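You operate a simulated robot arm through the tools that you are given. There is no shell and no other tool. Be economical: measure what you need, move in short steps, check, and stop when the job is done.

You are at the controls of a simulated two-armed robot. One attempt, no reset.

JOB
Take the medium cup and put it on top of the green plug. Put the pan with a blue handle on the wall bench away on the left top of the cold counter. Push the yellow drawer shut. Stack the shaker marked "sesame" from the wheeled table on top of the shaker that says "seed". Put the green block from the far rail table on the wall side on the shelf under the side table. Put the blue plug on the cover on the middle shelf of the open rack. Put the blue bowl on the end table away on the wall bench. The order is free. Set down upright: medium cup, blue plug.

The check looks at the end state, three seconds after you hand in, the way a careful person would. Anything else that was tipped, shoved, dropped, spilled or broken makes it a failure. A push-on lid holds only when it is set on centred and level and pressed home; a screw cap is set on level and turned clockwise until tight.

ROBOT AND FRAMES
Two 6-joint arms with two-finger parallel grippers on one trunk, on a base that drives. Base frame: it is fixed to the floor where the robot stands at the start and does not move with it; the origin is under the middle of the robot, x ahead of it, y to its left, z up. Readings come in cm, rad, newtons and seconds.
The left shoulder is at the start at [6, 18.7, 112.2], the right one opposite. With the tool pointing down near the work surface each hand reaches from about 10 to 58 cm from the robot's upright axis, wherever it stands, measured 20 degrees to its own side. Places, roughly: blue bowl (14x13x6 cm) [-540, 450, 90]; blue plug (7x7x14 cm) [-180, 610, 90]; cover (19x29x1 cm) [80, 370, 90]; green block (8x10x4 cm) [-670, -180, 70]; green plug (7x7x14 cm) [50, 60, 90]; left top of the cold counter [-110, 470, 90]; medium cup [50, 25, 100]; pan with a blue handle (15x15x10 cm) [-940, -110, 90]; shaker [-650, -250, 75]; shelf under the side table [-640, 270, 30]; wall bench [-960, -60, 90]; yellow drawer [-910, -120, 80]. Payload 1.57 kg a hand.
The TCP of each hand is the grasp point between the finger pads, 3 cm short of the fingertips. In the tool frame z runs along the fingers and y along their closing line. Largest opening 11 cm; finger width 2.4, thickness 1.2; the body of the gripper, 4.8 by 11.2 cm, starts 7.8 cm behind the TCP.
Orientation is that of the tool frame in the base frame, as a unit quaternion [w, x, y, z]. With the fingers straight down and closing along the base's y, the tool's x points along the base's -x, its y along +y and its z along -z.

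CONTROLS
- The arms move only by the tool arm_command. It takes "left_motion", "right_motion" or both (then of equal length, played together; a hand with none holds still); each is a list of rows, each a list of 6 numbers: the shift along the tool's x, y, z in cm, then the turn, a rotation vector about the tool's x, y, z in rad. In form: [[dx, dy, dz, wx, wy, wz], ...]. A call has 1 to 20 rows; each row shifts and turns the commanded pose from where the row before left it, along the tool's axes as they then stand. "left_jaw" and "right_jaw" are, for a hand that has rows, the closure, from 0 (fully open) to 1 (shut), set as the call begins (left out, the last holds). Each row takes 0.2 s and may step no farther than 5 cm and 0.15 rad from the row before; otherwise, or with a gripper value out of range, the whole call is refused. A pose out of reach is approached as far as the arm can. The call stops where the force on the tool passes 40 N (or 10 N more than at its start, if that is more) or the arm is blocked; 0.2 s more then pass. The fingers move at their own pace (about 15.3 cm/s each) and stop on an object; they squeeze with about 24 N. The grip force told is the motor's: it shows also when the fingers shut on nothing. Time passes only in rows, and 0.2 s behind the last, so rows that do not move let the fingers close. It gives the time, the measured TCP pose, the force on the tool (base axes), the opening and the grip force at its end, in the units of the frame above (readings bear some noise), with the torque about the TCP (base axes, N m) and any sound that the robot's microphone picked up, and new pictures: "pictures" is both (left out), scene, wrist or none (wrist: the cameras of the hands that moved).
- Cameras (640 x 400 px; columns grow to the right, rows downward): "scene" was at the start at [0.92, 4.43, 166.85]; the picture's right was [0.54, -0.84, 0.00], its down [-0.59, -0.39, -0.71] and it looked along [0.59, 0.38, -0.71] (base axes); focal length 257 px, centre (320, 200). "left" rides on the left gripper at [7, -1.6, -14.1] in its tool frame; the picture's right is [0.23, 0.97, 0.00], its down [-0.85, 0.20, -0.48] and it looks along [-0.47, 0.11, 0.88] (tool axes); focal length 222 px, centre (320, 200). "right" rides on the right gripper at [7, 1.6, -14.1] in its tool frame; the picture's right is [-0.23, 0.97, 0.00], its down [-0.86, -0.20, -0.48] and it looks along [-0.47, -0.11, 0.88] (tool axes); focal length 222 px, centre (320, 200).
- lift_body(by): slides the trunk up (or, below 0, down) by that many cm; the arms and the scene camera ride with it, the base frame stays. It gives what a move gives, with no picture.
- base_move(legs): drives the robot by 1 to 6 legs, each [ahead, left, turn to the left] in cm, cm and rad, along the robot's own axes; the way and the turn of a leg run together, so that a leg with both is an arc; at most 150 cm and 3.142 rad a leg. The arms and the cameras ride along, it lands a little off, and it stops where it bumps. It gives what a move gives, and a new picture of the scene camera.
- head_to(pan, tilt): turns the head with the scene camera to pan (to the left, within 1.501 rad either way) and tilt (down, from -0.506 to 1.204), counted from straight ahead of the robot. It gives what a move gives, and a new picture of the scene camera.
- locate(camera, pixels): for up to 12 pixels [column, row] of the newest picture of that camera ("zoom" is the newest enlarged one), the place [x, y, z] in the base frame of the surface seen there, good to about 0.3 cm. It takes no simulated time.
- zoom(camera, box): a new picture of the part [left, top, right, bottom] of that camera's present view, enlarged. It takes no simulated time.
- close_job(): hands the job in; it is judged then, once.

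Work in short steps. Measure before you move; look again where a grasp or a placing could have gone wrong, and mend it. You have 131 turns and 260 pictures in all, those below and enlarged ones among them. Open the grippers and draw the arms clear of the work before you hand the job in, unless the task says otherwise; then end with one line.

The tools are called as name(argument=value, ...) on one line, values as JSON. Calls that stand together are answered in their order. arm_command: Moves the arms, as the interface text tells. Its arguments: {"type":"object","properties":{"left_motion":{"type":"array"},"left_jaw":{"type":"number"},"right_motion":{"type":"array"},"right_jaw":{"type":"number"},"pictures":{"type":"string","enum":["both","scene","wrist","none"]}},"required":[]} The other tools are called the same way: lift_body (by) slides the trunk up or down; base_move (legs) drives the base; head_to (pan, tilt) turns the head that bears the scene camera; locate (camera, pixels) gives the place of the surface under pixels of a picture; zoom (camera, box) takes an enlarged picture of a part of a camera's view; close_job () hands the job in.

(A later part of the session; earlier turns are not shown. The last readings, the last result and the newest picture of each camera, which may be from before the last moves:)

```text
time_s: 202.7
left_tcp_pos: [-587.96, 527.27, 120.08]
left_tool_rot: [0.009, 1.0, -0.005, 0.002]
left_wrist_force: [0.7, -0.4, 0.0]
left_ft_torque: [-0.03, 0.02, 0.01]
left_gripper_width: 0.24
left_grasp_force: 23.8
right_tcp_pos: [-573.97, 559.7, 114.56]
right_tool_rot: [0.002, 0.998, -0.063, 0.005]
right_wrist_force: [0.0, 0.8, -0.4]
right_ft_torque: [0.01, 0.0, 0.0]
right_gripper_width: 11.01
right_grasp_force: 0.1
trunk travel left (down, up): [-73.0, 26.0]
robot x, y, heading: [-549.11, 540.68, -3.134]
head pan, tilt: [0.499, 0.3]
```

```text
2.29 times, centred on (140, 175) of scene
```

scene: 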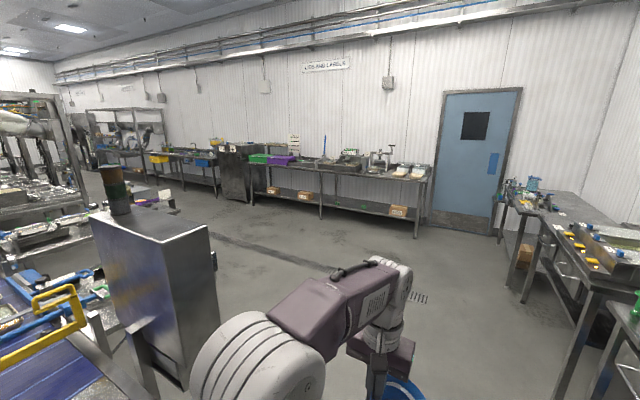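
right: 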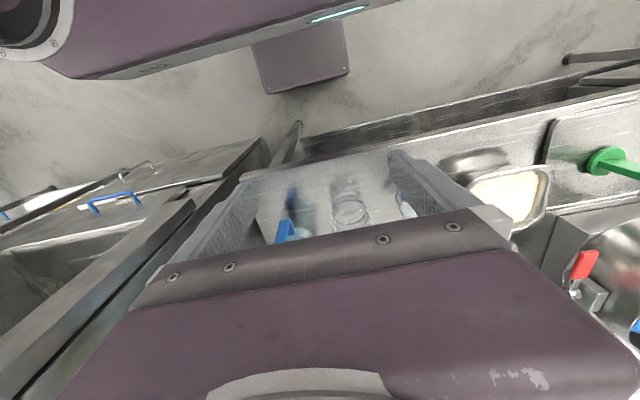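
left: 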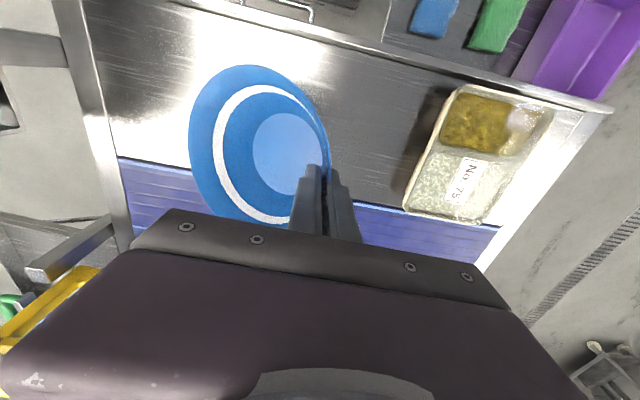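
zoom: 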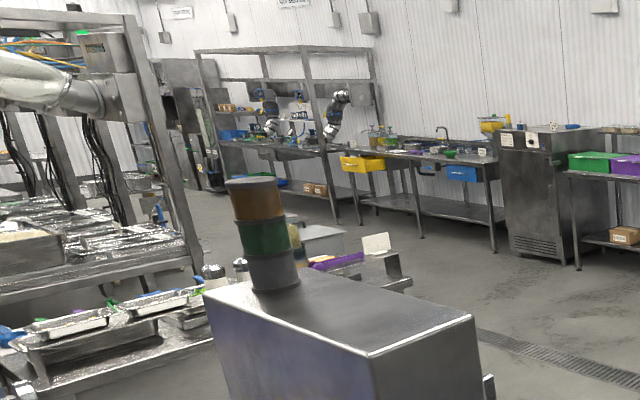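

The wall bench front is at x≈-917, with its yellow drawer at y≈-100. I drive to x≈-800 and strafe left (−y) along the open aisle.

base_move(legs=[[140, 0, 0], [110, 0, 0], [0, 150, 0], [0, 150, 0]])

head_to(pan=1.1, tilt=0.35)

```text
time_s: 229.2
left_tcp_pos: [-844.61, 225.91, 120.25]
left_tool_rot: [0.009, 1.0, -0.017, 0.002]
left_wrist_force: [0.3, 0.0, -0.4]
left_ft_torque: [-0.03, 0.02, 0.01]
left_gripper_width: 0.22
left_grasp_force: 23.7
right_tcp_pos: [-829.91, 258.0, 114.62]
right_tool_rot: [0.002, 0.997, -0.074, 0.004]
right_wrist_force: [0.1, 0.9, 0.4]
right_ft_torque: [0.03, -0.04, 0.01]
right_gripper_width: 11.02
right_grasp_force: 0.0
trunk travel left (down, up): [-73.0, 26.0]
robot x, y, heading: [-805.14, 237.74, 3.12]
head pan, tilt: [0.499, 0.3]
```

scene: 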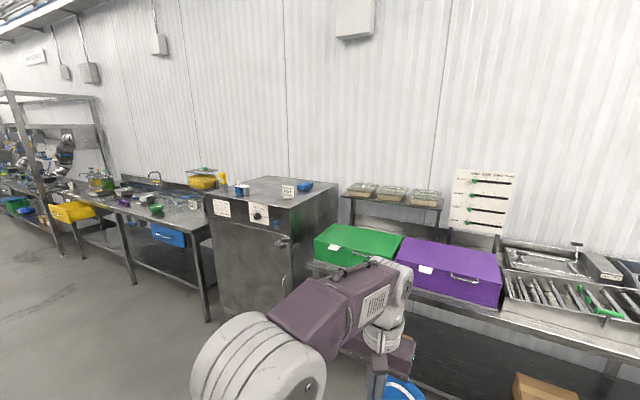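

```text
time_s: 230.2
left_tcp_pos: [-844.67, 225.85, 120.12]
left_tool_rot: [0.01, 1.0, -0.017, 0.001]
left_wrist_force: [-0.1, -0.9, -1.0]
left_ft_torque: [-0.01, 0.01, -0.03]
left_gripper_width: 0.24
left_grasp_force: 24.2
right_tcp_pos: [-829.78, 257.82, 114.64]
right_tool_rot: [0.002, 0.997, -0.075, 0.005]
right_wrist_force: [-0.2, 0.2, 0.1]
right_ft_torque: [0.0, 0.0, 0.0]
right_gripper_width: 11.0
right_grasp_force: 0.1
trunk travel left (down, up): [-73.0, 26.0]
robot x, y, heading: [-805.28, 237.65, 3.124]
head pan, tilt: [1.1, 0.351]
```

scene: 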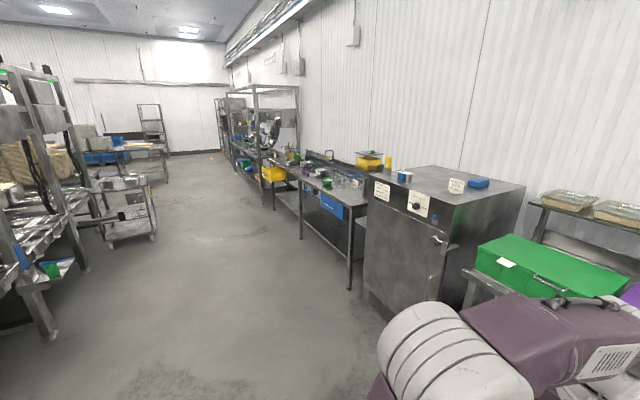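

The aisle is clear. I continue to the wall bench.

base_move(legs=[[0, 0, 0.02], [0, 150, 0], [0, 130, 0]])

head_to(pan=0.2, tilt=0.55)

```text
time_s: 244.2
left_tcp_pos: [-841.43, -57.06, 120.08]
left_tool_rot: [0.009, 1.0, -0.006, 0.002]
left_wrist_force: [-0.1, 0.5, -0.9]
left_ft_torque: [-0.03, 0.01, 0.01]
left_gripper_width: 0.24
left_grasp_force: 23.6
right_tcp_pos: [-827.21, -24.74, 114.62]
right_tool_rot: [0.002, 0.998, -0.064, 0.004]
right_wrist_force: [0.1, 0.5, 0.7]
right_ft_torque: [0.0, 0.04, 0.01]
right_gripper_width: 11.02
right_grasp_force: 0.2
trunk travel left (down, up): [-73.0, 26.0]
robot x, y, heading: [-802.48, -44.48, -3.136]
head pan, tilt: [1.1, 0.351]
```

scene: 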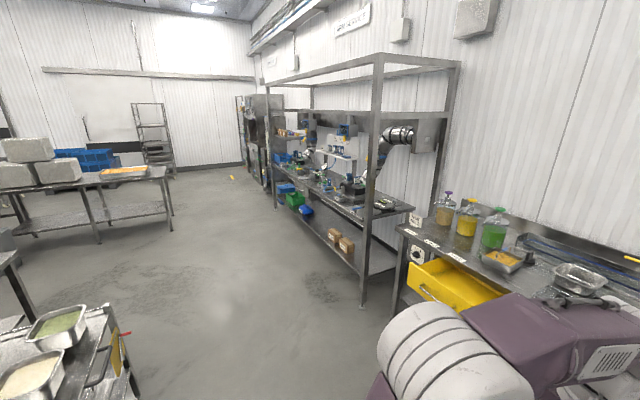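

```text
time_s: 245.4
left_tcp_pos: [-841.5, -57.02, 120.19]
left_tool_rot: [0.008, 1.0, -0.007, 0.002]
left_wrist_force: [-0.6, 0.3, -1.1]
left_ft_torque: [-0.04, 0.03, -0.01]
left_gripper_width: 0.23
left_grasp_force: 23.8
right_tcp_pos: [-827.29, -24.79, 114.53]
right_tool_rot: [0.002, 0.998, -0.065, 0.004]
right_wrist_force: [-0.1, 0.3, -0.2]
right_ft_torque: [0.0, -0.01, -0.03]
right_gripper_width: 10.98
right_grasp_force: 0.1
trunk travel left (down, up): [-73.0, 26.0]
robot x, y, heading: [-802.34, -44.02, -3.135]
head pan, tilt: [0.201, 0.55]
```

scene: 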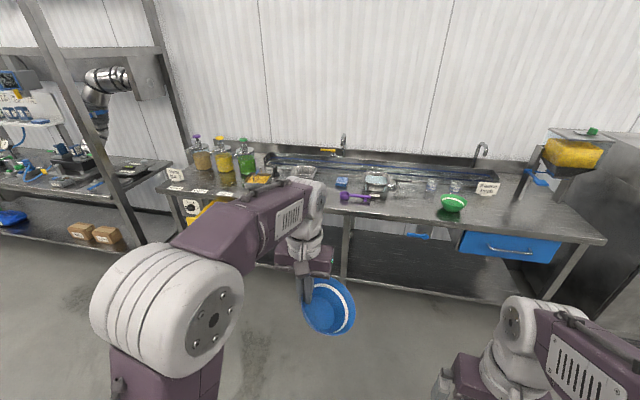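

I zoom on the bench top to see the pan and free spots.

zoom(camera="scene", box=[150, 130, 390, 270])

zoom(camera="scene", box=[330, 140, 570, 270])

```text
2.67 times, centred on (270, 200) of scene
```

zoom: 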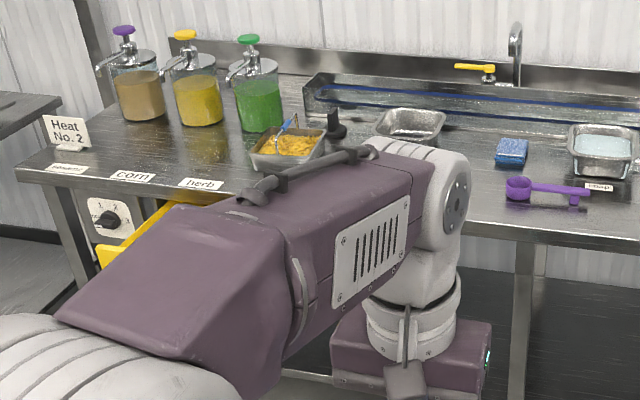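

```text
2.67 times, centred on (450, 205) of scene
```

zoom: 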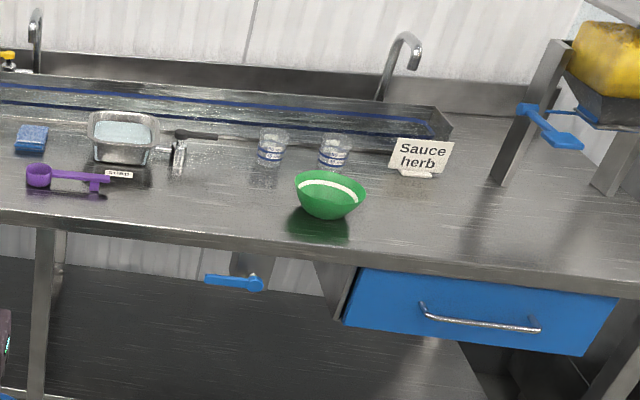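

I locate the pan, the free bench area and the drawer.

locate(camera="scene", pixels=[[425, 215], [410, 205], [480, 215], [500, 215], [452, 205], [455, 222], [258, 178], [268, 183], [298, 172], [345, 197], [190, 210], [400, 205]])

```text
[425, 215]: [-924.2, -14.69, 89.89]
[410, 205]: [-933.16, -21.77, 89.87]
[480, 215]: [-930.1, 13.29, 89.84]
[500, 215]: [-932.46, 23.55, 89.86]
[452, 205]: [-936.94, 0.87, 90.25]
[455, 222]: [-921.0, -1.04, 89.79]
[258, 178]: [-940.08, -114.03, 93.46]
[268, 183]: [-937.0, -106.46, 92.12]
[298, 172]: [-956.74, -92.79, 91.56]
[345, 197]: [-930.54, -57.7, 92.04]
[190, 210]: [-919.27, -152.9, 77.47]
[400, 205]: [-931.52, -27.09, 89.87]
```

I choose the free spot at about (-931, -22), between the purple scoop and the green bowl. I drive up in line with it.

base_move(legs=[[0, -29, 0], [73, 0, 0]])

arm_command(left_motion=[[-4.5, 0, 0, 0, 0, 0], [-4.5, 0, 0, 0, 0, 0], [-4.5, 0, 0, 0, 0, 0]])

```text
time_s: 251.0
left_tcp_pos: [-914.17, -26.84, 120.08]
left_tool_rot: [0.008, 1.0, -0.014, 0.001]
left_wrist_force: [-0.7, 0.1, -0.5]
left_ft_torque: [-0.03, 0.02, -0.01]
left_gripper_width: 0.22
left_grasp_force: 24.0
right_tcp_pos: [-899.64, 5.34, 114.69]
right_tool_rot: [0.002, 0.997, -0.072, 0.004]
right_wrist_force: [0.2, 0.5, -0.6]
right_ft_torque: [-0.02, -0.01, 0.01]
right_gripper_width: 11.01
right_grasp_force: 0.0
trunk travel left (down, up): [-73.0, 26.0]
robot x, y, heading: [-874.9, -14.77, 3.127]
head pan, tilt: [0.201, 0.55]
```

scene: 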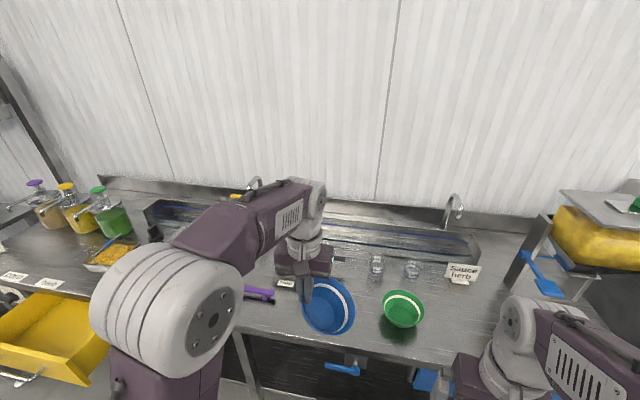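

```text
time_s: 251.8
left_tcp_pos: [-928.04, -26.53, 119.84]
left_tool_rot: [0.008, 1.0, -0.015, 0.004]
left_wrist_force: [-1.1, -0.3, -0.7]
left_ft_torque: [-0.03, -0.01, -0.01]
left_gripper_width: 0.23
left_grasp_force: 23.9
right_tcp_pos: [-899.94, 5.23, 114.64]
right_tool_rot: [0.002, 0.997, -0.071, 0.005]
right_wrist_force: [-0.5, -0.4, 0.3]
right_ft_torque: [0.0, 0.0, -0.01]
right_gripper_width: 11.0
right_grasp_force: 0.0
trunk travel left (down, up): [-73.0, 26.0]
robot x, y, heading: [-875.18, -14.66, 3.131]
head pan, tilt: [0.201, 0.55]
```

scene: 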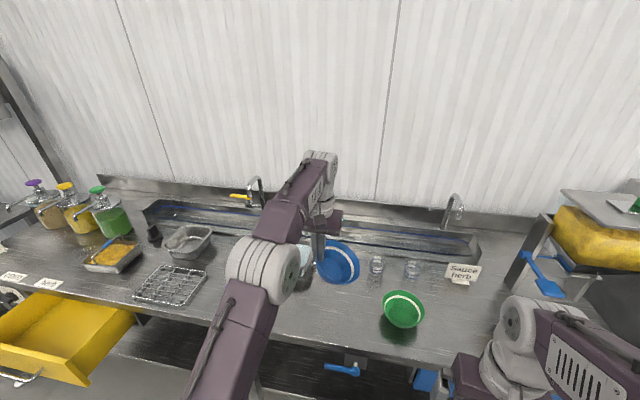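
left: 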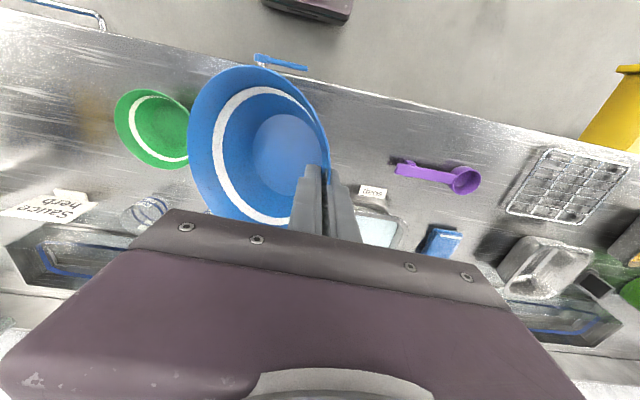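

I measure the bowl's tilt and the neighbours.

locate(camera="left", pixels=[[192, 135], [322, 140], [255, 70], [250, 218], [295, 150], [185, 140], [150, 205], [395, 170], [372, 192], [275, 30]])

```text
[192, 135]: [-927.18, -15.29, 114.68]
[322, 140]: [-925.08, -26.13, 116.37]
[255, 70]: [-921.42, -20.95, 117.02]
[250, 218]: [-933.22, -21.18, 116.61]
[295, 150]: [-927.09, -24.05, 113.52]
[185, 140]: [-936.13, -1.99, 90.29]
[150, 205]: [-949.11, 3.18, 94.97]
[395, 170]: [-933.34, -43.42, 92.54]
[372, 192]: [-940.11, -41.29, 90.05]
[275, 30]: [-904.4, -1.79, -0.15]
```

The far rim hangs about 25° low. I roll the hand +0.435 rad about its x to level the bowl, and shift ahead 3.5 cm.

arm_command(left_motion=[[-1.2, 0, 0, 0.145, 0, 0], [-1.2, 0, 0, 0.145, 0, 0], [-1.1, 0, 0, 0.145, 0, 0], [0, 1.9, 4.1, 0, 0, 0], [0, 1.9, 4.1, 0, 0, 0], [0, 1.9, 4.1, 0, 0, 0]])

zoom(camera="scene", box=[240, 200, 440, 340])

```text
time_s: 253.2
left_tcp_pos: [-929.58, -31.94, 118.77]
left_tool_rot: [-0.208, 0.978, -0.015, 0.012]
left_wrist_force: [0.0, 0.9, -0.7]
left_ft_torque: [-0.03, 0.01, -0.05]
left_gripper_width: 0.22
left_grasp_force: 23.3
left hand out of reach, approached as far as the arm can: row 2, 3, 4, 5, 6
right_tcp_pos: [-899.78, 5.12, 114.61]
right_tool_rot: [0.002, 0.997, -0.072, 0.004]
right_wrist_force: [0.1, 0.4, -0.7]
right_ft_torque: [-0.01, 0.03, 0.0]
right_gripper_width: 11.01
right_grasp_force: 0.1
trunk travel left (down, up): [-73.0, 26.0]
robot x, y, heading: [-875.05, -14.69, 3.133]
head pan, tilt: [0.201, 0.55]
```

scene: 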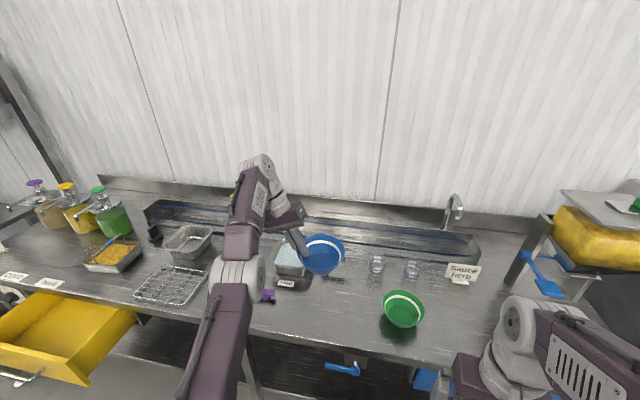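
left: 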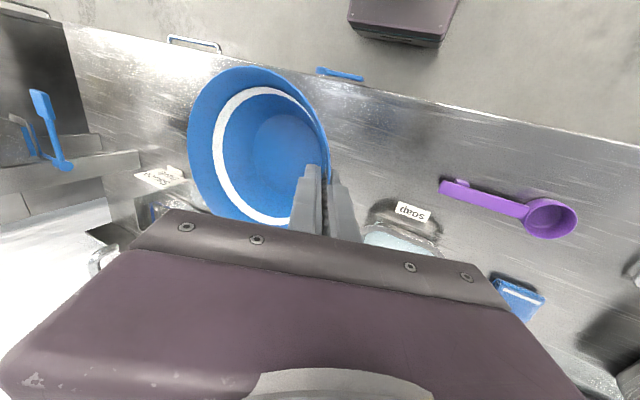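

```text
2.86 times, centred on (340, 270) of scene
```

zoom: 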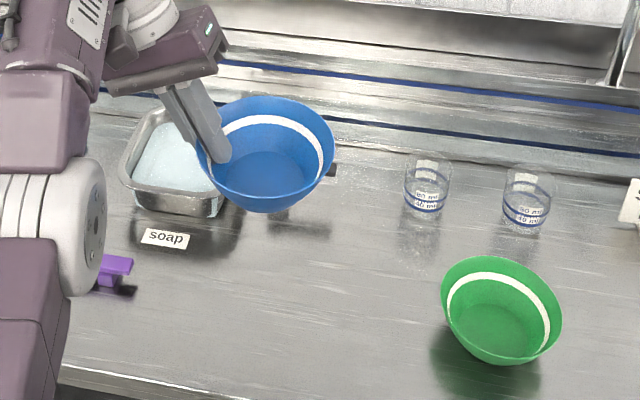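

The bowl is level now but the arm is at its reach. I raise the right hand, move the base a little ahead and right, then lower with the trunk.

arm_command(right_motion=[[0, 0, -4.5, 0, 0, 0], [0, 0, -4.5, 0, 0, 0], [0, 0, -4.5, 0, 0, 0]], pictures="none")

base_move(legs=[[4, -7.5, 0]])

lift_body(by=-20)

arm_command(left_motion=[[0, 0, 0, 0, 0, 0]])

```text
time_s: 254.0
left_tcp_pos: [-929.57, -31.89, 118.69]
left_tool_rot: [-0.209, 0.978, -0.015, 0.013]
left_wrist_force: [0.0, -0.6, 0.0]
left_ft_torque: [-0.03, -0.03, -0.02]
left_gripper_width: 0.25
left_grasp_force: 24.4
right_tcp_pos: [-900.49, 5.25, 128.18]
right_tool_rot: [0.003, 0.997, -0.073, 0.005]
right_wrist_force: [0.2, 0.2, -1.0]
right_ft_torque: [0.02, -0.01, 0.0]
right_gripper_width: 10.99
right_grasp_force: 0.0
right hand out of reach, approached as far as the arm can: row 2
trunk travel left (down, up): [-73.0, 26.0]
robot x, y, heading: [-875.54, -14.74, 3.133]
head pan, tilt: [0.201, 0.55]
```

```text
time_s: 255.0
left_tcp_pos: [-933.51, -24.38, 118.7]
left_tool_rot: [-0.208, 0.978, -0.016, 0.013]
left_wrist_force: [0.6, 0.2, -0.5]
left_ft_torque: [0.01, 0.0, 0.03]
left_gripper_width: 0.23
left_grasp_force: 24.2
right_tcp_pos: [-904.27, 12.83, 128.27]
right_tool_rot: [0.002, 0.997, -0.074, 0.004]
right_wrist_force: [0.7, -0.2, -0.4]
right_ft_torque: [0.02, -0.01, 0.04]
right_gripper_width: 10.98
right_grasp_force: 0.0
trunk travel left (down, up): [-73.0, 26.0]
robot x, y, heading: [-879.07, -7.21, 3.126]
head pan, tilt: [0.201, 0.55]
```

scene: 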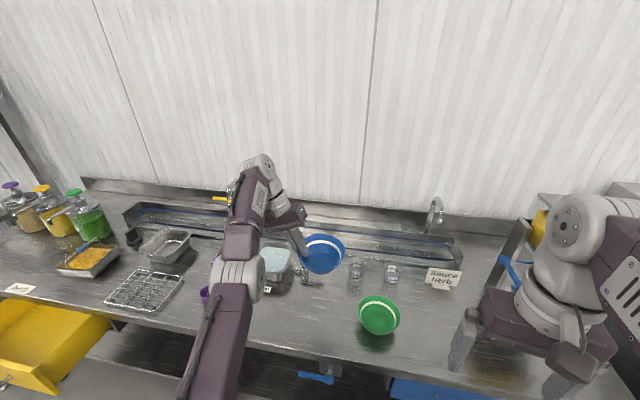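

```text
time_s: 257.2
left_tcp_pos: [-933.39, -24.17, 98.73]
left_tool_rot: [-0.208, 0.978, -0.016, 0.012]
left_wrist_force: [0.5, -0.8, -0.5]
left_ft_torque: [0.01, 0.01, 0.01]
left_gripper_width: 0.26
left_grasp_force: 23.9
right_tcp_pos: [-904.45, 12.94, 108.21]
right_tool_rot: [0.002, 0.997, -0.073, 0.004]
right_wrist_force: [0.1, 0.6, -0.9]
right_ft_torque: [-0.02, -0.01, -0.01]
right_gripper_width: 10.99
right_grasp_force: 0.0
trunk travel left (down, up): [-53.0, 46.0]
robot x, y, heading: [-878.77, -6.9, 3.132]
head pan, tilt: [0.201, 0.55]
```

```text
time_s: 257.6
left_tcp_pos: [-933.47, -24.18, 98.75]
left_tool_rot: [-0.208, 0.978, -0.016, 0.013]
left_wrist_force: [-0.3, 0.0, 0.2]
left_ft_torque: [-0.06, -0.02, 0.03]
left_gripper_width: 0.25
left_grasp_force: 23.5
right_tcp_pos: [-904.39, 12.95, 108.18]
right_tool_rot: [0.001, 0.997, -0.073, 0.004]
right_wrist_force: [0.1, -0.1, 0.5]
right_ft_torque: [0.0, 0.06, 0.01]
right_gripper_width: 10.99
right_grasp_force: 0.1
trunk travel left (down, up): [-53.0, 46.0]
robot x, y, heading: [-879.35, -7.16, 3.129]
head pan, tilt: [0.201, 0.55]
```

scene: 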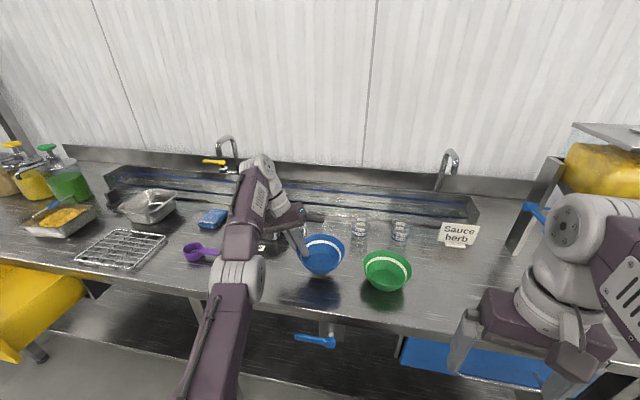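
left: 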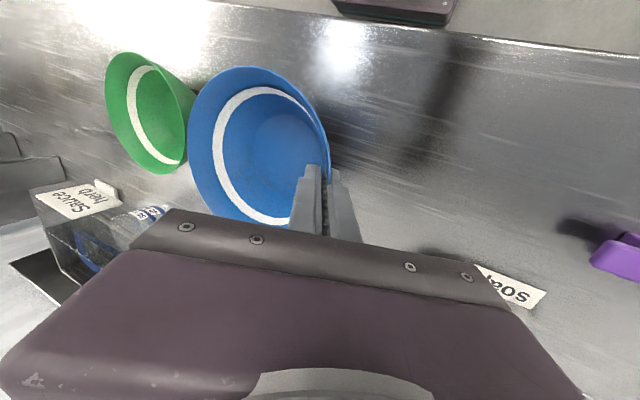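

I check the gap to the green bowl and cups, and the bowl's height.

locate(camera="left", pixels=[[183, 100], [186, 140], [192, 130], [196, 175], [255, 72], [250, 215], [285, 145], [150, 215]])

zoom(camera="scene", box=[270, 200, 430, 310])

```text
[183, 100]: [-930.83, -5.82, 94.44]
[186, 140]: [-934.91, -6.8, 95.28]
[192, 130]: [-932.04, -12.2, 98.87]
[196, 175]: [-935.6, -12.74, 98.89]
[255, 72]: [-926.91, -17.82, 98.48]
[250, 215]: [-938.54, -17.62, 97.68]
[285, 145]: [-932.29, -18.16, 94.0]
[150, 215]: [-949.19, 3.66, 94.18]
```

```text
3.64 times, centred on (350, 255) of scene
```

zoom: 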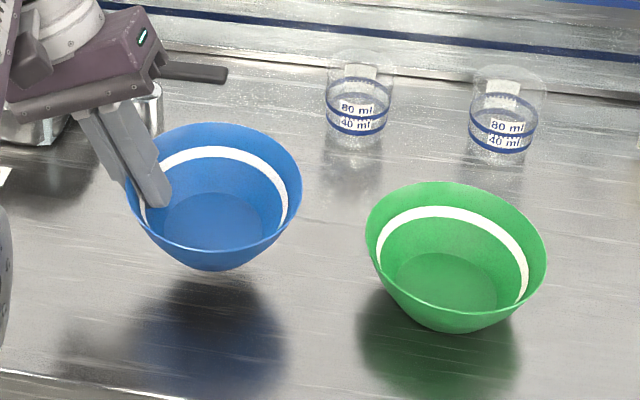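

The bowl is level, about 3.2 cm above the bench, 5.5 cm from the green bowl. I lower by trunk then release.

lift_body(by=-2.9)

arm_command(left_motion=[[0, 0.1, 0.2, 0, 0, 0]], pictures="none")

```text
time_s: 258.4
left_tcp_pos: [-933.43, -24.12, 95.79]
left_tool_rot: [-0.208, 0.978, -0.016, 0.013]
left_wrist_force: [-0.4, 1.1, -0.5]
left_ft_torque: [-0.03, -0.01, -0.01]
left_gripper_width: 0.25
left_grasp_force: 23.3
right_tcp_pos: [-904.34, 12.89, 105.26]
right_tool_rot: [0.002, 0.997, -0.074, 0.004]
right_wrist_force: [0.6, 0.3, 0.1]
right_ft_torque: [0.01, 0.02, 0.03]
right_gripper_width: 11.0
right_grasp_force: 0.0
trunk travel left (down, up): [-50.1, 48.9]
robot x, y, heading: [-879.0, -7.26, 3.13]
head pan, tilt: [0.201, 0.55]
```

```text
time_s: 258.8
left_tcp_pos: [-933.51, -24.1, 95.59]
left_tool_rot: [-0.208, 0.978, -0.016, 0.015]
left_wrist_force: [0.4, -0.1, -0.3]
left_ft_torque: [-0.02, 0.03, -0.01]
left_gripper_width: 0.24
left_grasp_force: 23.8
right_tcp_pos: [-904.46, 12.95, 105.1]
right_tool_rot: [0.002, 0.997, -0.073, 0.004]
right_wrist_force: [0.8, -0.5, 0.4]
right_ft_torque: [-0.01, -0.03, -0.02]
right_gripper_width: 10.98
right_grasp_force: 0.0
trunk travel left (down, up): [-50.1, 48.9]
robot x, y, heading: [-879.03, -6.76, 3.125]
head pan, tilt: [0.201, 0.55]
```

Not yet touching. I lower a little more in small trunk steps.

lift_body(by=-0.3)

lift_body(by=-0.2)

arm_command(left_motion=[[0, 0, 0, 0, 0, 0], [0, 0, 0, 0, 0, 0], [0, 0, 0, 0, 0, 0]], left_jaw=0.45)

```text
time_s: 259.3
left_tcp_pos: [-933.28, -24.22, 95.31]
left_tool_rot: [-0.208, 0.978, -0.017, 0.014]
left_wrist_force: [0.5, 1.0, -0.4]
left_ft_torque: [-0.04, -0.02, 0.02]
left_gripper_width: 0.24
left_grasp_force: 23.5
right_tcp_pos: [-904.4, 12.87, 104.89]
right_tool_rot: [0.002, 0.997, -0.073, 0.005]
right_wrist_force: [0.0, -0.1, -0.4]
right_ft_torque: [0.0, 0.04, -0.01]
right_gripper_width: 11.01
right_grasp_force: 0.0
trunk travel left (down, up): [-49.8, 49.2]
robot x, y, heading: [-879.21, -6.83, 3.13]
head pan, tilt: [0.201, 0.55]
```

```text
time_s: 259.8
left_tcp_pos: [-933.41, -24.27, 95.02]
left_tool_rot: [-0.207, 0.978, -0.017, 0.014]
left_wrist_force: [0.1, -0.3, 0.2]
left_ft_torque: [-0.01, 0.02, -0.04]
left_gripper_width: 0.24
left_grasp_force: 23.7
right_tcp_pos: [-904.35, 12.94, 104.68]
right_tool_rot: [0.003, 0.997, -0.073, 0.005]
right_wrist_force: [-0.3, -0.8, -0.3]
right_ft_torque: [-0.09, 0.02, 0.04]
right_gripper_width: 11.03
right_grasp_force: 0.2
trunk travel left (down, up): [-49.6, 49.4]
robot x, y, heading: [-879.3, -7.15, 3.128]
head pan, tilt: [0.201, 0.55]
```

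```text
time_s: 260.6
left_tcp_pos: [-933.5, -24.34, 95.06]
left_tool_rot: [-0.208, 0.978, -0.017, 0.014]
left_wrist_force: [-0.6, -0.2, -0.1]
left_ft_torque: [-0.01, 0.02, -0.03]
left_gripper_width: 6.07
left_grasp_force: 0.1
right_tcp_pos: [-904.41, 12.93, 104.81]
right_tool_rot: [0.002, 0.997, -0.073, 0.005]
right_wrist_force: [0.3, 1.7, -0.3]
right_ft_torque: [0.0, 0.04, 0.02]
right_gripper_width: 11.0
right_grasp_force: 0.1
trunk travel left (down, up): [-49.6, 49.4]
robot x, y, heading: [-878.81, -7.29, 3.124]
head pan, tilt: [0.201, 0.55]
```

scene: 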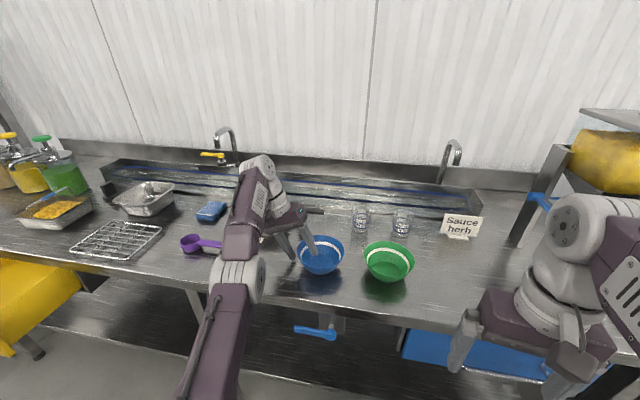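
left: 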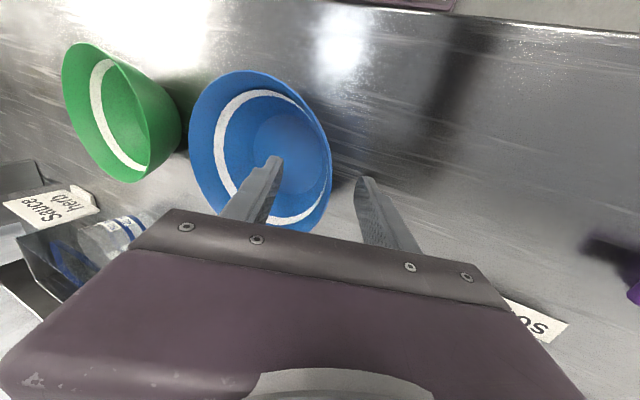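

The bowl sits on the bench. I rise straight up and check.

lift_body(by=22)

arm_command(left_motion=[[0, 0, 0, -0.145, 0, 0], [0, 0, 0, -0.145, 0, 0], [0, 0, 0, -0.14, 0, 0], [4, 0, 0, 0, 0, 0], [4, 0, 0, 0, 0, 0], [4, 0, 0, 0, 0, 0]])

```text
time_s: 262.9
left_tcp_pos: [-933.45, -24.22, 117.08]
left_tool_rot: [-0.208, 0.978, -0.017, 0.014]
left_wrist_force: [-0.9, 0.0, 0.3]
left_ft_torque: [0.0, 0.01, 0.0]
left_gripper_width: 6.07
left_grasp_force: 0.0
right_tcp_pos: [-904.45, 12.92, 126.66]
right_tool_rot: [0.001, 0.997, -0.073, 0.005]
right_wrist_force: [-0.5, -0.1, -0.6]
right_ft_torque: [0.02, 0.01, -0.04]
right_gripper_width: 11.02
right_grasp_force: 0.1
trunk travel left (down, up): [-71.6, 27.4]
robot x, y, heading: [-879.14, -7.5, 3.132]
head pan, tilt: [0.201, 0.55]
```

```text
time_s: 264.3
left_tcp_pos: [-933.41, -24.29, 117.39]
left_tool_rot: [0.006, 1.0, -0.019, 0.01]
left_wrist_force: [0.3, 0.1, 0.5]
left_ft_torque: [0.04, 0.01, 0.01]
left_gripper_width: 6.04
left_grasp_force: 0.0
left hand out of reach, approached as far as the arm can: row 4, 5, 6
right_tcp_pos: [-904.43, 12.93, 126.81]
right_tool_rot: [0.002, 0.997, -0.073, 0.004]
right_wrist_force: [0.2, -0.2, -0.2]
right_ft_torque: [0.0, 0.0, -0.01]
right_gripper_width: 10.98
right_grasp_force: 0.1
trunk travel left (down, up): [-71.6, 27.4]
robot x, y, heading: [-879.1, -7.23, 3.135]
head pan, tilt: [0.201, 0.55]
```

scene: 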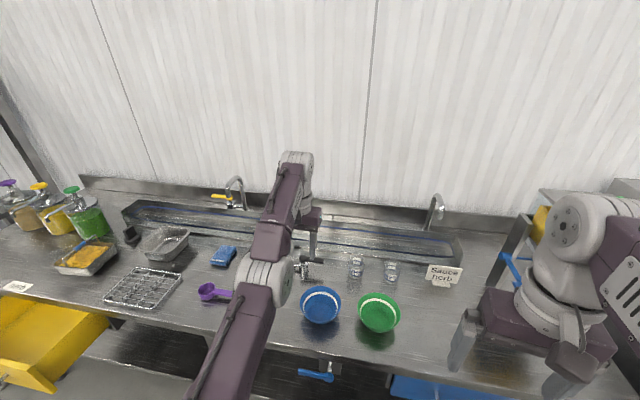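
left: 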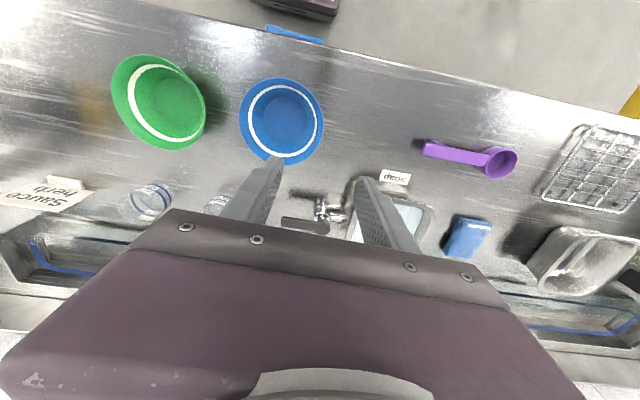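

The bowl stands well. Now the pan; I zoom on it and the drawer.

zoom(camera="scene", box=[0, 170, 210, 300])

arm_command(left_motion=[[0, 3, -3, 0, 0, 0], [3, 2, -2, 0, 0, 0], [4, 0, 0, 0, 0, 0], [4, 0, 0, 0, 0, 0], [4, 0, 0, 0, 0, 0], [4, 0, 0, 0, 0, 0]], left_jaw=0, pictures="none")

base_move(legs=[[-22, 0, 0], [0, 90, 0]])

head_to(pan=0.05, tilt=0.85)

```text
3.05 times, centred on (105, 235) of scene
```

zoom: 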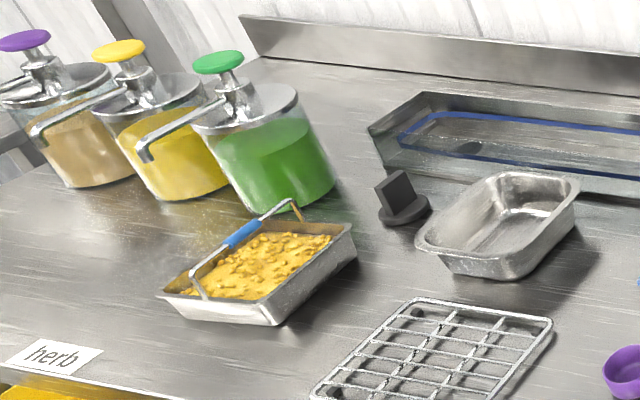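

```text
time_s: 265.7
left_tcp_pos: [-913.59, -29.95, 122.4]
left_tool_rot: [0.005, 1.0, -0.019, 0.009]
left_wrist_force: [0.8, 0.3, -0.8]
left_ft_torque: [-0.01, 0.0, -0.01]
left_gripper_width: 11.02
left_grasp_force: 0.0
left hand out of reach, approached as far as the arm can: row 1
right_tcp_pos: [-904.22, 12.95, 126.76]
right_tool_rot: [0.002, 0.997, -0.073, 0.004]
right_wrist_force: [-0.4, -0.6, 0.1]
right_ft_torque: [0.01, 0.02, -0.02]
right_gripper_width: 11.01
right_grasp_force: 0.0
trunk travel left (down, up): [-71.6, 27.4]
robot x, y, heading: [-879.0, -6.81, 3.127]
head pan, tilt: [0.201, 0.55]
```

```text
time_s: 271.7
left_tcp_pos: [-893.73, -117.96, 122.29]
left_tool_rot: [0.006, 1.0, -0.026, 0.01]
left_wrist_force: [0.3, 0.5, 0.0]
left_ft_torque: [0.01, 0.0, -0.01]
left_gripper_width: 11.01
left_grasp_force: 0.0
right_tcp_pos: [-883.73, -75.29, 126.71]
right_tool_rot: [0.002, 0.997, -0.08, 0.004]
right_wrist_force: [0.3, 0.6, -0.1]
right_ft_torque: [0.0, -0.03, -0.01]
right_gripper_width: 10.97
right_grasp_force: 0.0
trunk travel left (down, up): [-71.6, 27.4]
robot x, y, heading: [-858.95, -95.62, 3.117]
head pan, tilt: [0.201, 0.55]
```

scene: 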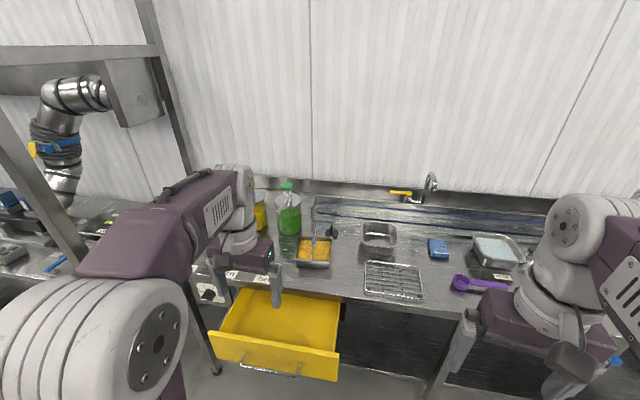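

```text
time_s: 272.5
left_tcp_pos: [-893.7, -118.14, 122.25]
left_tool_rot: [0.006, 1.0, -0.026, 0.011]
left_wrist_force: [0.2, -0.3, -0.4]
left_ft_torque: [0.04, 0.02, -0.02]
left_gripper_width: 11.0
left_grasp_force: 0.1
right_tcp_pos: [-883.78, -75.35, 126.78]
right_tool_rot: [0.002, 0.997, -0.078, 0.005]
right_wrist_force: [0.1, 0.3, 0.2]
right_ft_torque: [0.02, -0.02, 0.01]
right_gripper_width: 10.97
right_grasp_force: 0.0
trunk travel left (down, up): [-71.6, 27.4]
robot x, y, heading: [-858.74, -95.84, 3.116]
head pan, tilt: [0.051, 0.85]
```

scene: 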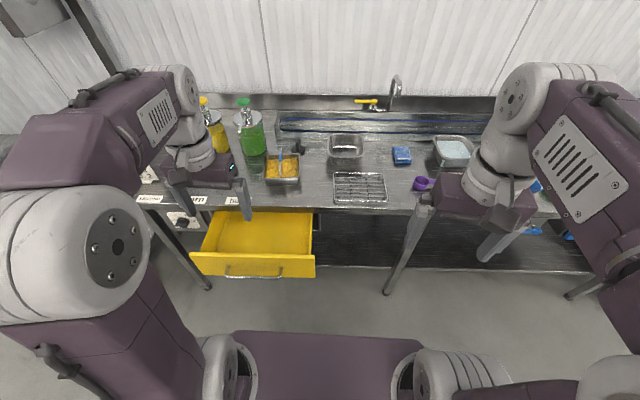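

I locate the drawer front, its handle, the bench edge, and the pan and its handle.

locate(camera="scene", pixels=[[200, 262], [310, 268], [255, 262], [255, 277], [250, 255], [220, 210], [281, 155], [281, 165], [283, 180], [268, 170], [299, 172], [350, 212]])

zoom(camera="scene", box=[180, 120, 340, 290])

```text
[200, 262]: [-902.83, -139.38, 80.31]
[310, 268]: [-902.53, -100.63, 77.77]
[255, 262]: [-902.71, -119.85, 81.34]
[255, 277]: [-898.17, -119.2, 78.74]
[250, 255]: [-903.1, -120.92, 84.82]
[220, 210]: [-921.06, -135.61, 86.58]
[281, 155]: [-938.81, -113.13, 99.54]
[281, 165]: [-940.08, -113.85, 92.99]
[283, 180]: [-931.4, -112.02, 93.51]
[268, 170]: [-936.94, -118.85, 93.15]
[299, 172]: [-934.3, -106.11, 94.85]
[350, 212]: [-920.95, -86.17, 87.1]
```

```text
2.35 times, centred on (260, 205) of scene
```

zoom: 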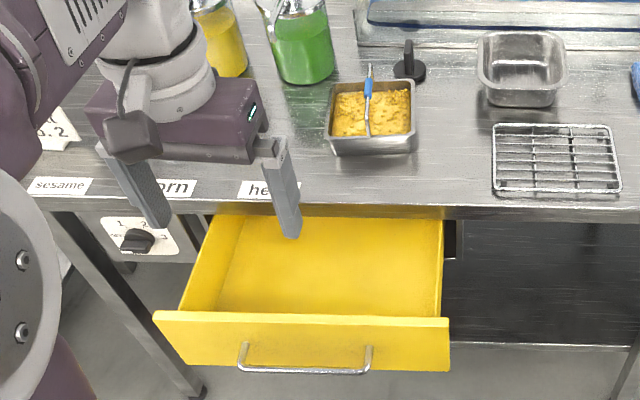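

The drawer front is at x≈-903, bench edge at -921, handle at y≈-120. I'll push at y≈-109 with closed, tilted fingertips. First I back off and align, shape the hand, and close it.

base_move(legs=[[-20, -9, 0.025]])

arm_command(left_motion=[[-4.2, 0, -1, 0, 0, 0], [-4.2, 0, -1, 0, 0, 0], [-3, 0, -1, 0, 0, 0], [0, 0, 0, 0, -0.1428, 0], [0, 0, 0, 0, -0.1428, 0], [0, 0, 0, 0, -0.1428, 0], [0, 0, 0, 0, -0.1428, 0], [0, 0, 0, 0, -0.1428, 0], [0, 0, 0, 0, -0.1428, 0]], left_jaw=1, pictures="none")

lift_body(by=-42)

head_to(pan=0.2, tilt=0.7)

```text
time_s: 274.1
left_tcp_pos: [-873.25, -110.13, 122.12]
left_tool_rot: [0.005, 1.0, -0.013, 0.011]
left_wrist_force: [0.3, 0.5, 0.2]
left_ft_torque: [0.0, -0.05, -0.01]
left_gripper_width: 11.02
left_grasp_force: 0.1
right_tcp_pos: [-864.28, -67.14, 126.69]
right_tool_rot: [0.002, 0.998, -0.066, 0.006]
right_wrist_force: [0.3, 0.0, 0.2]
right_ft_torque: [-0.01, -0.01, 0.04]
right_gripper_width: 10.99
right_grasp_force: 0.1
trunk travel left (down, up): [-71.6, 27.4]
robot x, y, heading: [-838.36, -86.87, -3.136]
head pan, tilt: [0.051, 0.85]
```

scene: 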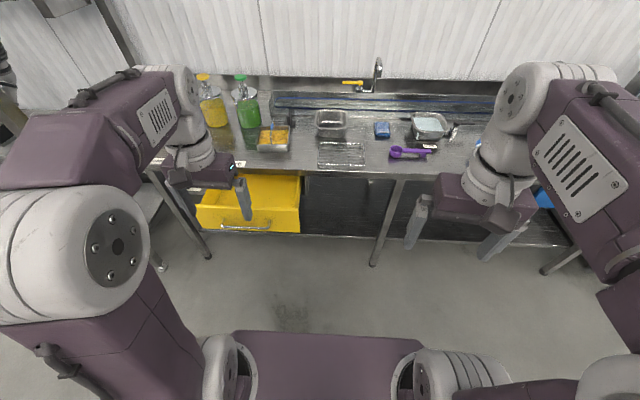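

```text
time_s: 276.1
left_tcp_pos: [-884.51, -109.84, 125.04]
left_tool_rot: [-0.001, 0.913, -0.015, -0.407]
left_wrist_force: [-0.1, -0.3, 0.3]
left_ft_torque: [-0.01, 0.02, 0.02]
left_gripper_width: 0.01
left_grasp_force: 21.6
right_tcp_pos: [-864.23, -67.04, 126.71]
right_tool_rot: [0.002, 0.998, -0.066, 0.004]
right_wrist_force: [-0.2, 0.0, 0.3]
right_ft_torque: [-0.01, 0.0, -0.02]
right_gripper_width: 10.99
right_grasp_force: 0.1
trunk travel left (down, up): [-71.6, 27.4]
robot x, y, heading: [-838.68, -87.06, -3.143]
head pan, tilt: [0.051, 0.85]
```

```text
refused: -42 is not a number from -40 to 40
```

```text
time_s: 276.9
left_tcp_pos: [-884.61, -109.6, 124.95]
left_tool_rot: [-0.001, 0.914, -0.015, -0.405]
left_wrist_force: [-0.1, -0.4, 0.3]
left_ft_torque: [0.02, 0.0, -0.03]
left_gripper_width: 0.02
left_grasp_force: 21.3
right_tcp_pos: [-864.27, -67.08, 126.74]
right_tool_rot: [0.003, 0.998, -0.066, 0.005]
right_wrist_force: [0.1, 0.1, 0.0]
right_ft_torque: [0.0, 0.05, 0.0]
right_gripper_width: 10.97
right_grasp_force: 0.0
trunk travel left (down, up): [-71.6, 27.4]
robot x, y, heading: [-838.74, -86.77, -3.143]
head pan, tilt: [0.201, 0.7]
```

scene: 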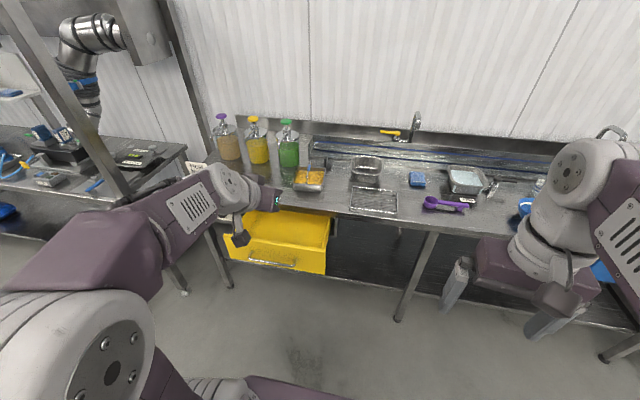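

I lower the trunk 43 cm in two steps, then drive ahead 17 cm to begin pushing.

lift_body(by=-40)

lift_body(by=-3.5)

base_move(legs=[[20, 0, 0]])

```text
time_s: 280.7
left_tcp_pos: [-884.59, -109.7, 85.04]
left_tool_rot: [0.0, 0.914, -0.014, -0.406]
left_wrist_force: [0.2, 0.2, 0.2]
left_ft_torque: [0.03, 0.02, -0.04]
left_gripper_width: 0.02
left_grasp_force: 20.9
right_tcp_pos: [-864.18, -67.06, 86.76]
right_tool_rot: [0.002, 0.998, -0.066, 0.004]
right_wrist_force: [0.1, -1.2, 0.5]
right_ft_torque: [0.02, 0.04, 0.0]
right_gripper_width: 11.0
right_grasp_force: 0.1
trunk travel left (down, up): [-31.6, 67.4]
robot x, y, heading: [-838.55, -86.71, -3.138]
head pan, tilt: [0.201, 0.7]
```

```text
time_s: 281.5
left_tcp_pos: [-884.65, -109.72, 81.59]
left_tool_rot: [-0.002, 0.914, -0.015, -0.406]
left_wrist_force: [-0.1, -0.5, -0.1]
left_ft_torque: [-0.01, -0.03, -0.02]
left_gripper_width: 0.0
left_grasp_force: 21.2
right_tcp_pos: [-864.27, -67.1, 83.22]
right_tool_rot: [0.002, 0.998, -0.067, 0.004]
right_wrist_force: [-0.6, -0.4, 0.2]
right_ft_torque: [-0.02, 0.0, -0.03]
right_gripper_width: 11.01
right_grasp_force: 0.1
trunk travel left (down, up): [-28.1, 70.9]
robot x, y, heading: [-838.73, -86.75, -3.142]
head pan, tilt: [0.201, 0.7]
```

```text
time_s: 283.1
left_tcp_pos: [-904.82, -109.51, 81.44]
left_tool_rot: [-0.001, 0.914, -0.016, -0.405]
left_wrist_force: [-0.4, -0.2, -0.1]
left_ft_torque: [-0.04, 0.0, 0.02]
left_gripper_width: 0.01
left_grasp_force: 20.6
right_tcp_pos: [-884.32, -67.02, 83.21]
right_tool_rot: [0.002, 0.998, -0.069, 0.005]
right_wrist_force: [-0.6, -0.3, -0.7]
right_ft_torque: [-0.01, -0.02, 0.0]
right_gripper_width: 11.0
right_grasp_force: 0.0
trunk travel left (down, up): [-28.1, 70.9]
robot x, y, heading: [-858.96, -86.56, 3.141]
head pan, tilt: [0.201, 0.7]
```

scene: 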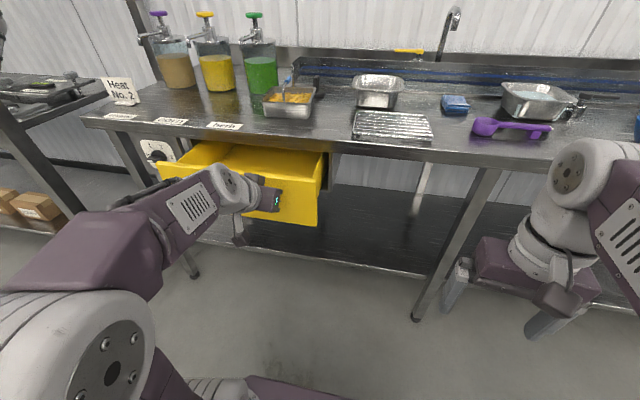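

The drawer is moving in. I keep pushing in short legs.

base_move(legs=[[11, 0, 0]])

base_move(legs=[[4, 0, 0]])

zoom(camera="scene", box=[100, 100, 380, 270])

```text
time_s: 284.3
left_tcp_pos: [-915.88, -109.57, 81.47]
left_tool_rot: [-0.001, 0.914, -0.015, -0.406]
left_wrist_force: [0.1, 1.5, -0.2]
left_ft_torque: [-0.03, 0.0, 0.01]
left_gripper_width: 0.0
left_grasp_force: 21.5
right_tcp_pos: [-895.52, -66.84, 83.24]
right_tool_rot: [0.002, 0.998, -0.067, 0.005]
right_wrist_force: [0.0, 0.0, 0.4]
right_ft_torque: [0.01, -0.05, 0.01]
right_gripper_width: 11.01
right_grasp_force: 0.0
trunk travel left (down, up): [-28.1, 70.9]
robot x, y, heading: [-869.89, -86.89, 3.14]
head pan, tilt: [0.201, 0.7]
```

scene: 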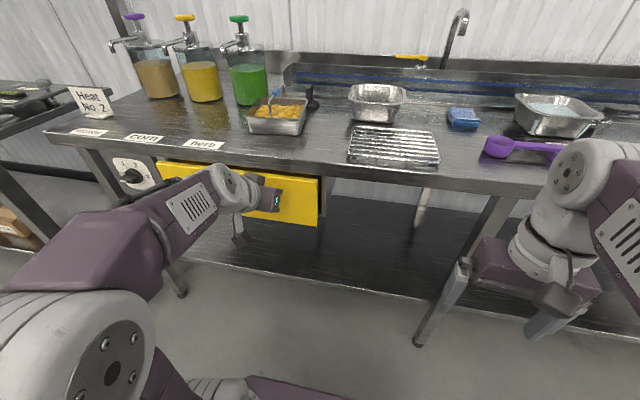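

```text
time_s: 285.3
left_tcp_pos: [-919.51, -109.64, 81.42]
left_tool_rot: [-0.001, 0.914, -0.015, -0.404]
left_wrist_force: [-0.3, -0.6, -0.5]
left_ft_torque: [-0.01, -0.03, 0.01]
left_gripper_width: 0.0
left_grasp_force: 21.7
right_tcp_pos: [-899.51, -67.03, 83.23]
right_tool_rot: [0.002, 0.998, -0.067, 0.004]
right_wrist_force: [-0.8, -0.5, 1.2]
right_ft_torque: [-0.02, -0.01, 0.0]
right_gripper_width: 11.01
right_grasp_force: 0.0
trunk travel left (down, up): [-28.1, 70.9]
robot x, y, heading: [-873.79, -86.88, 3.14]
head pan, tilt: [0.201, 0.7]
stopped in leg 1: the force on the tool passed its limit at 75 N (the readings are from after the stop); the commanded pose is now the measured one
```

scene: 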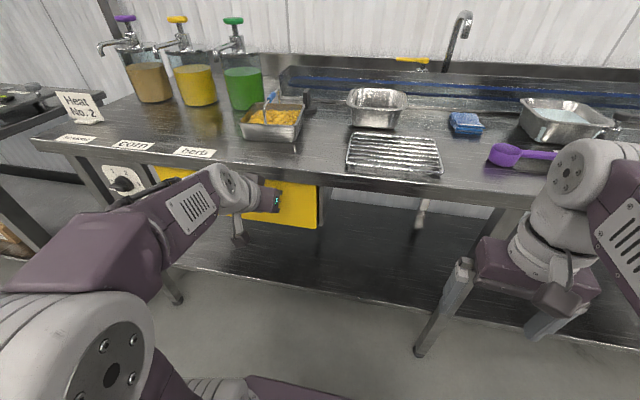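

```text
2.29 times, centred on (240, 185) of scene
```

zoom: 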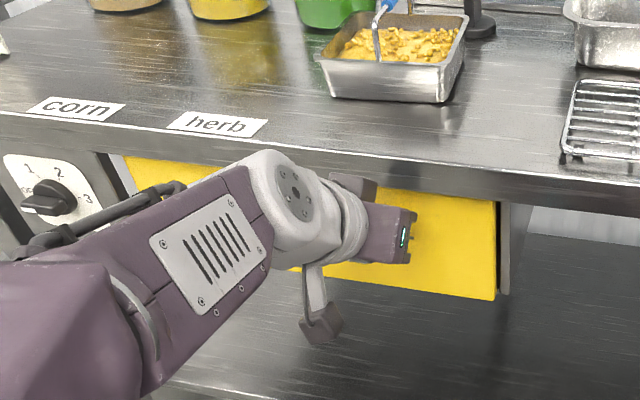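

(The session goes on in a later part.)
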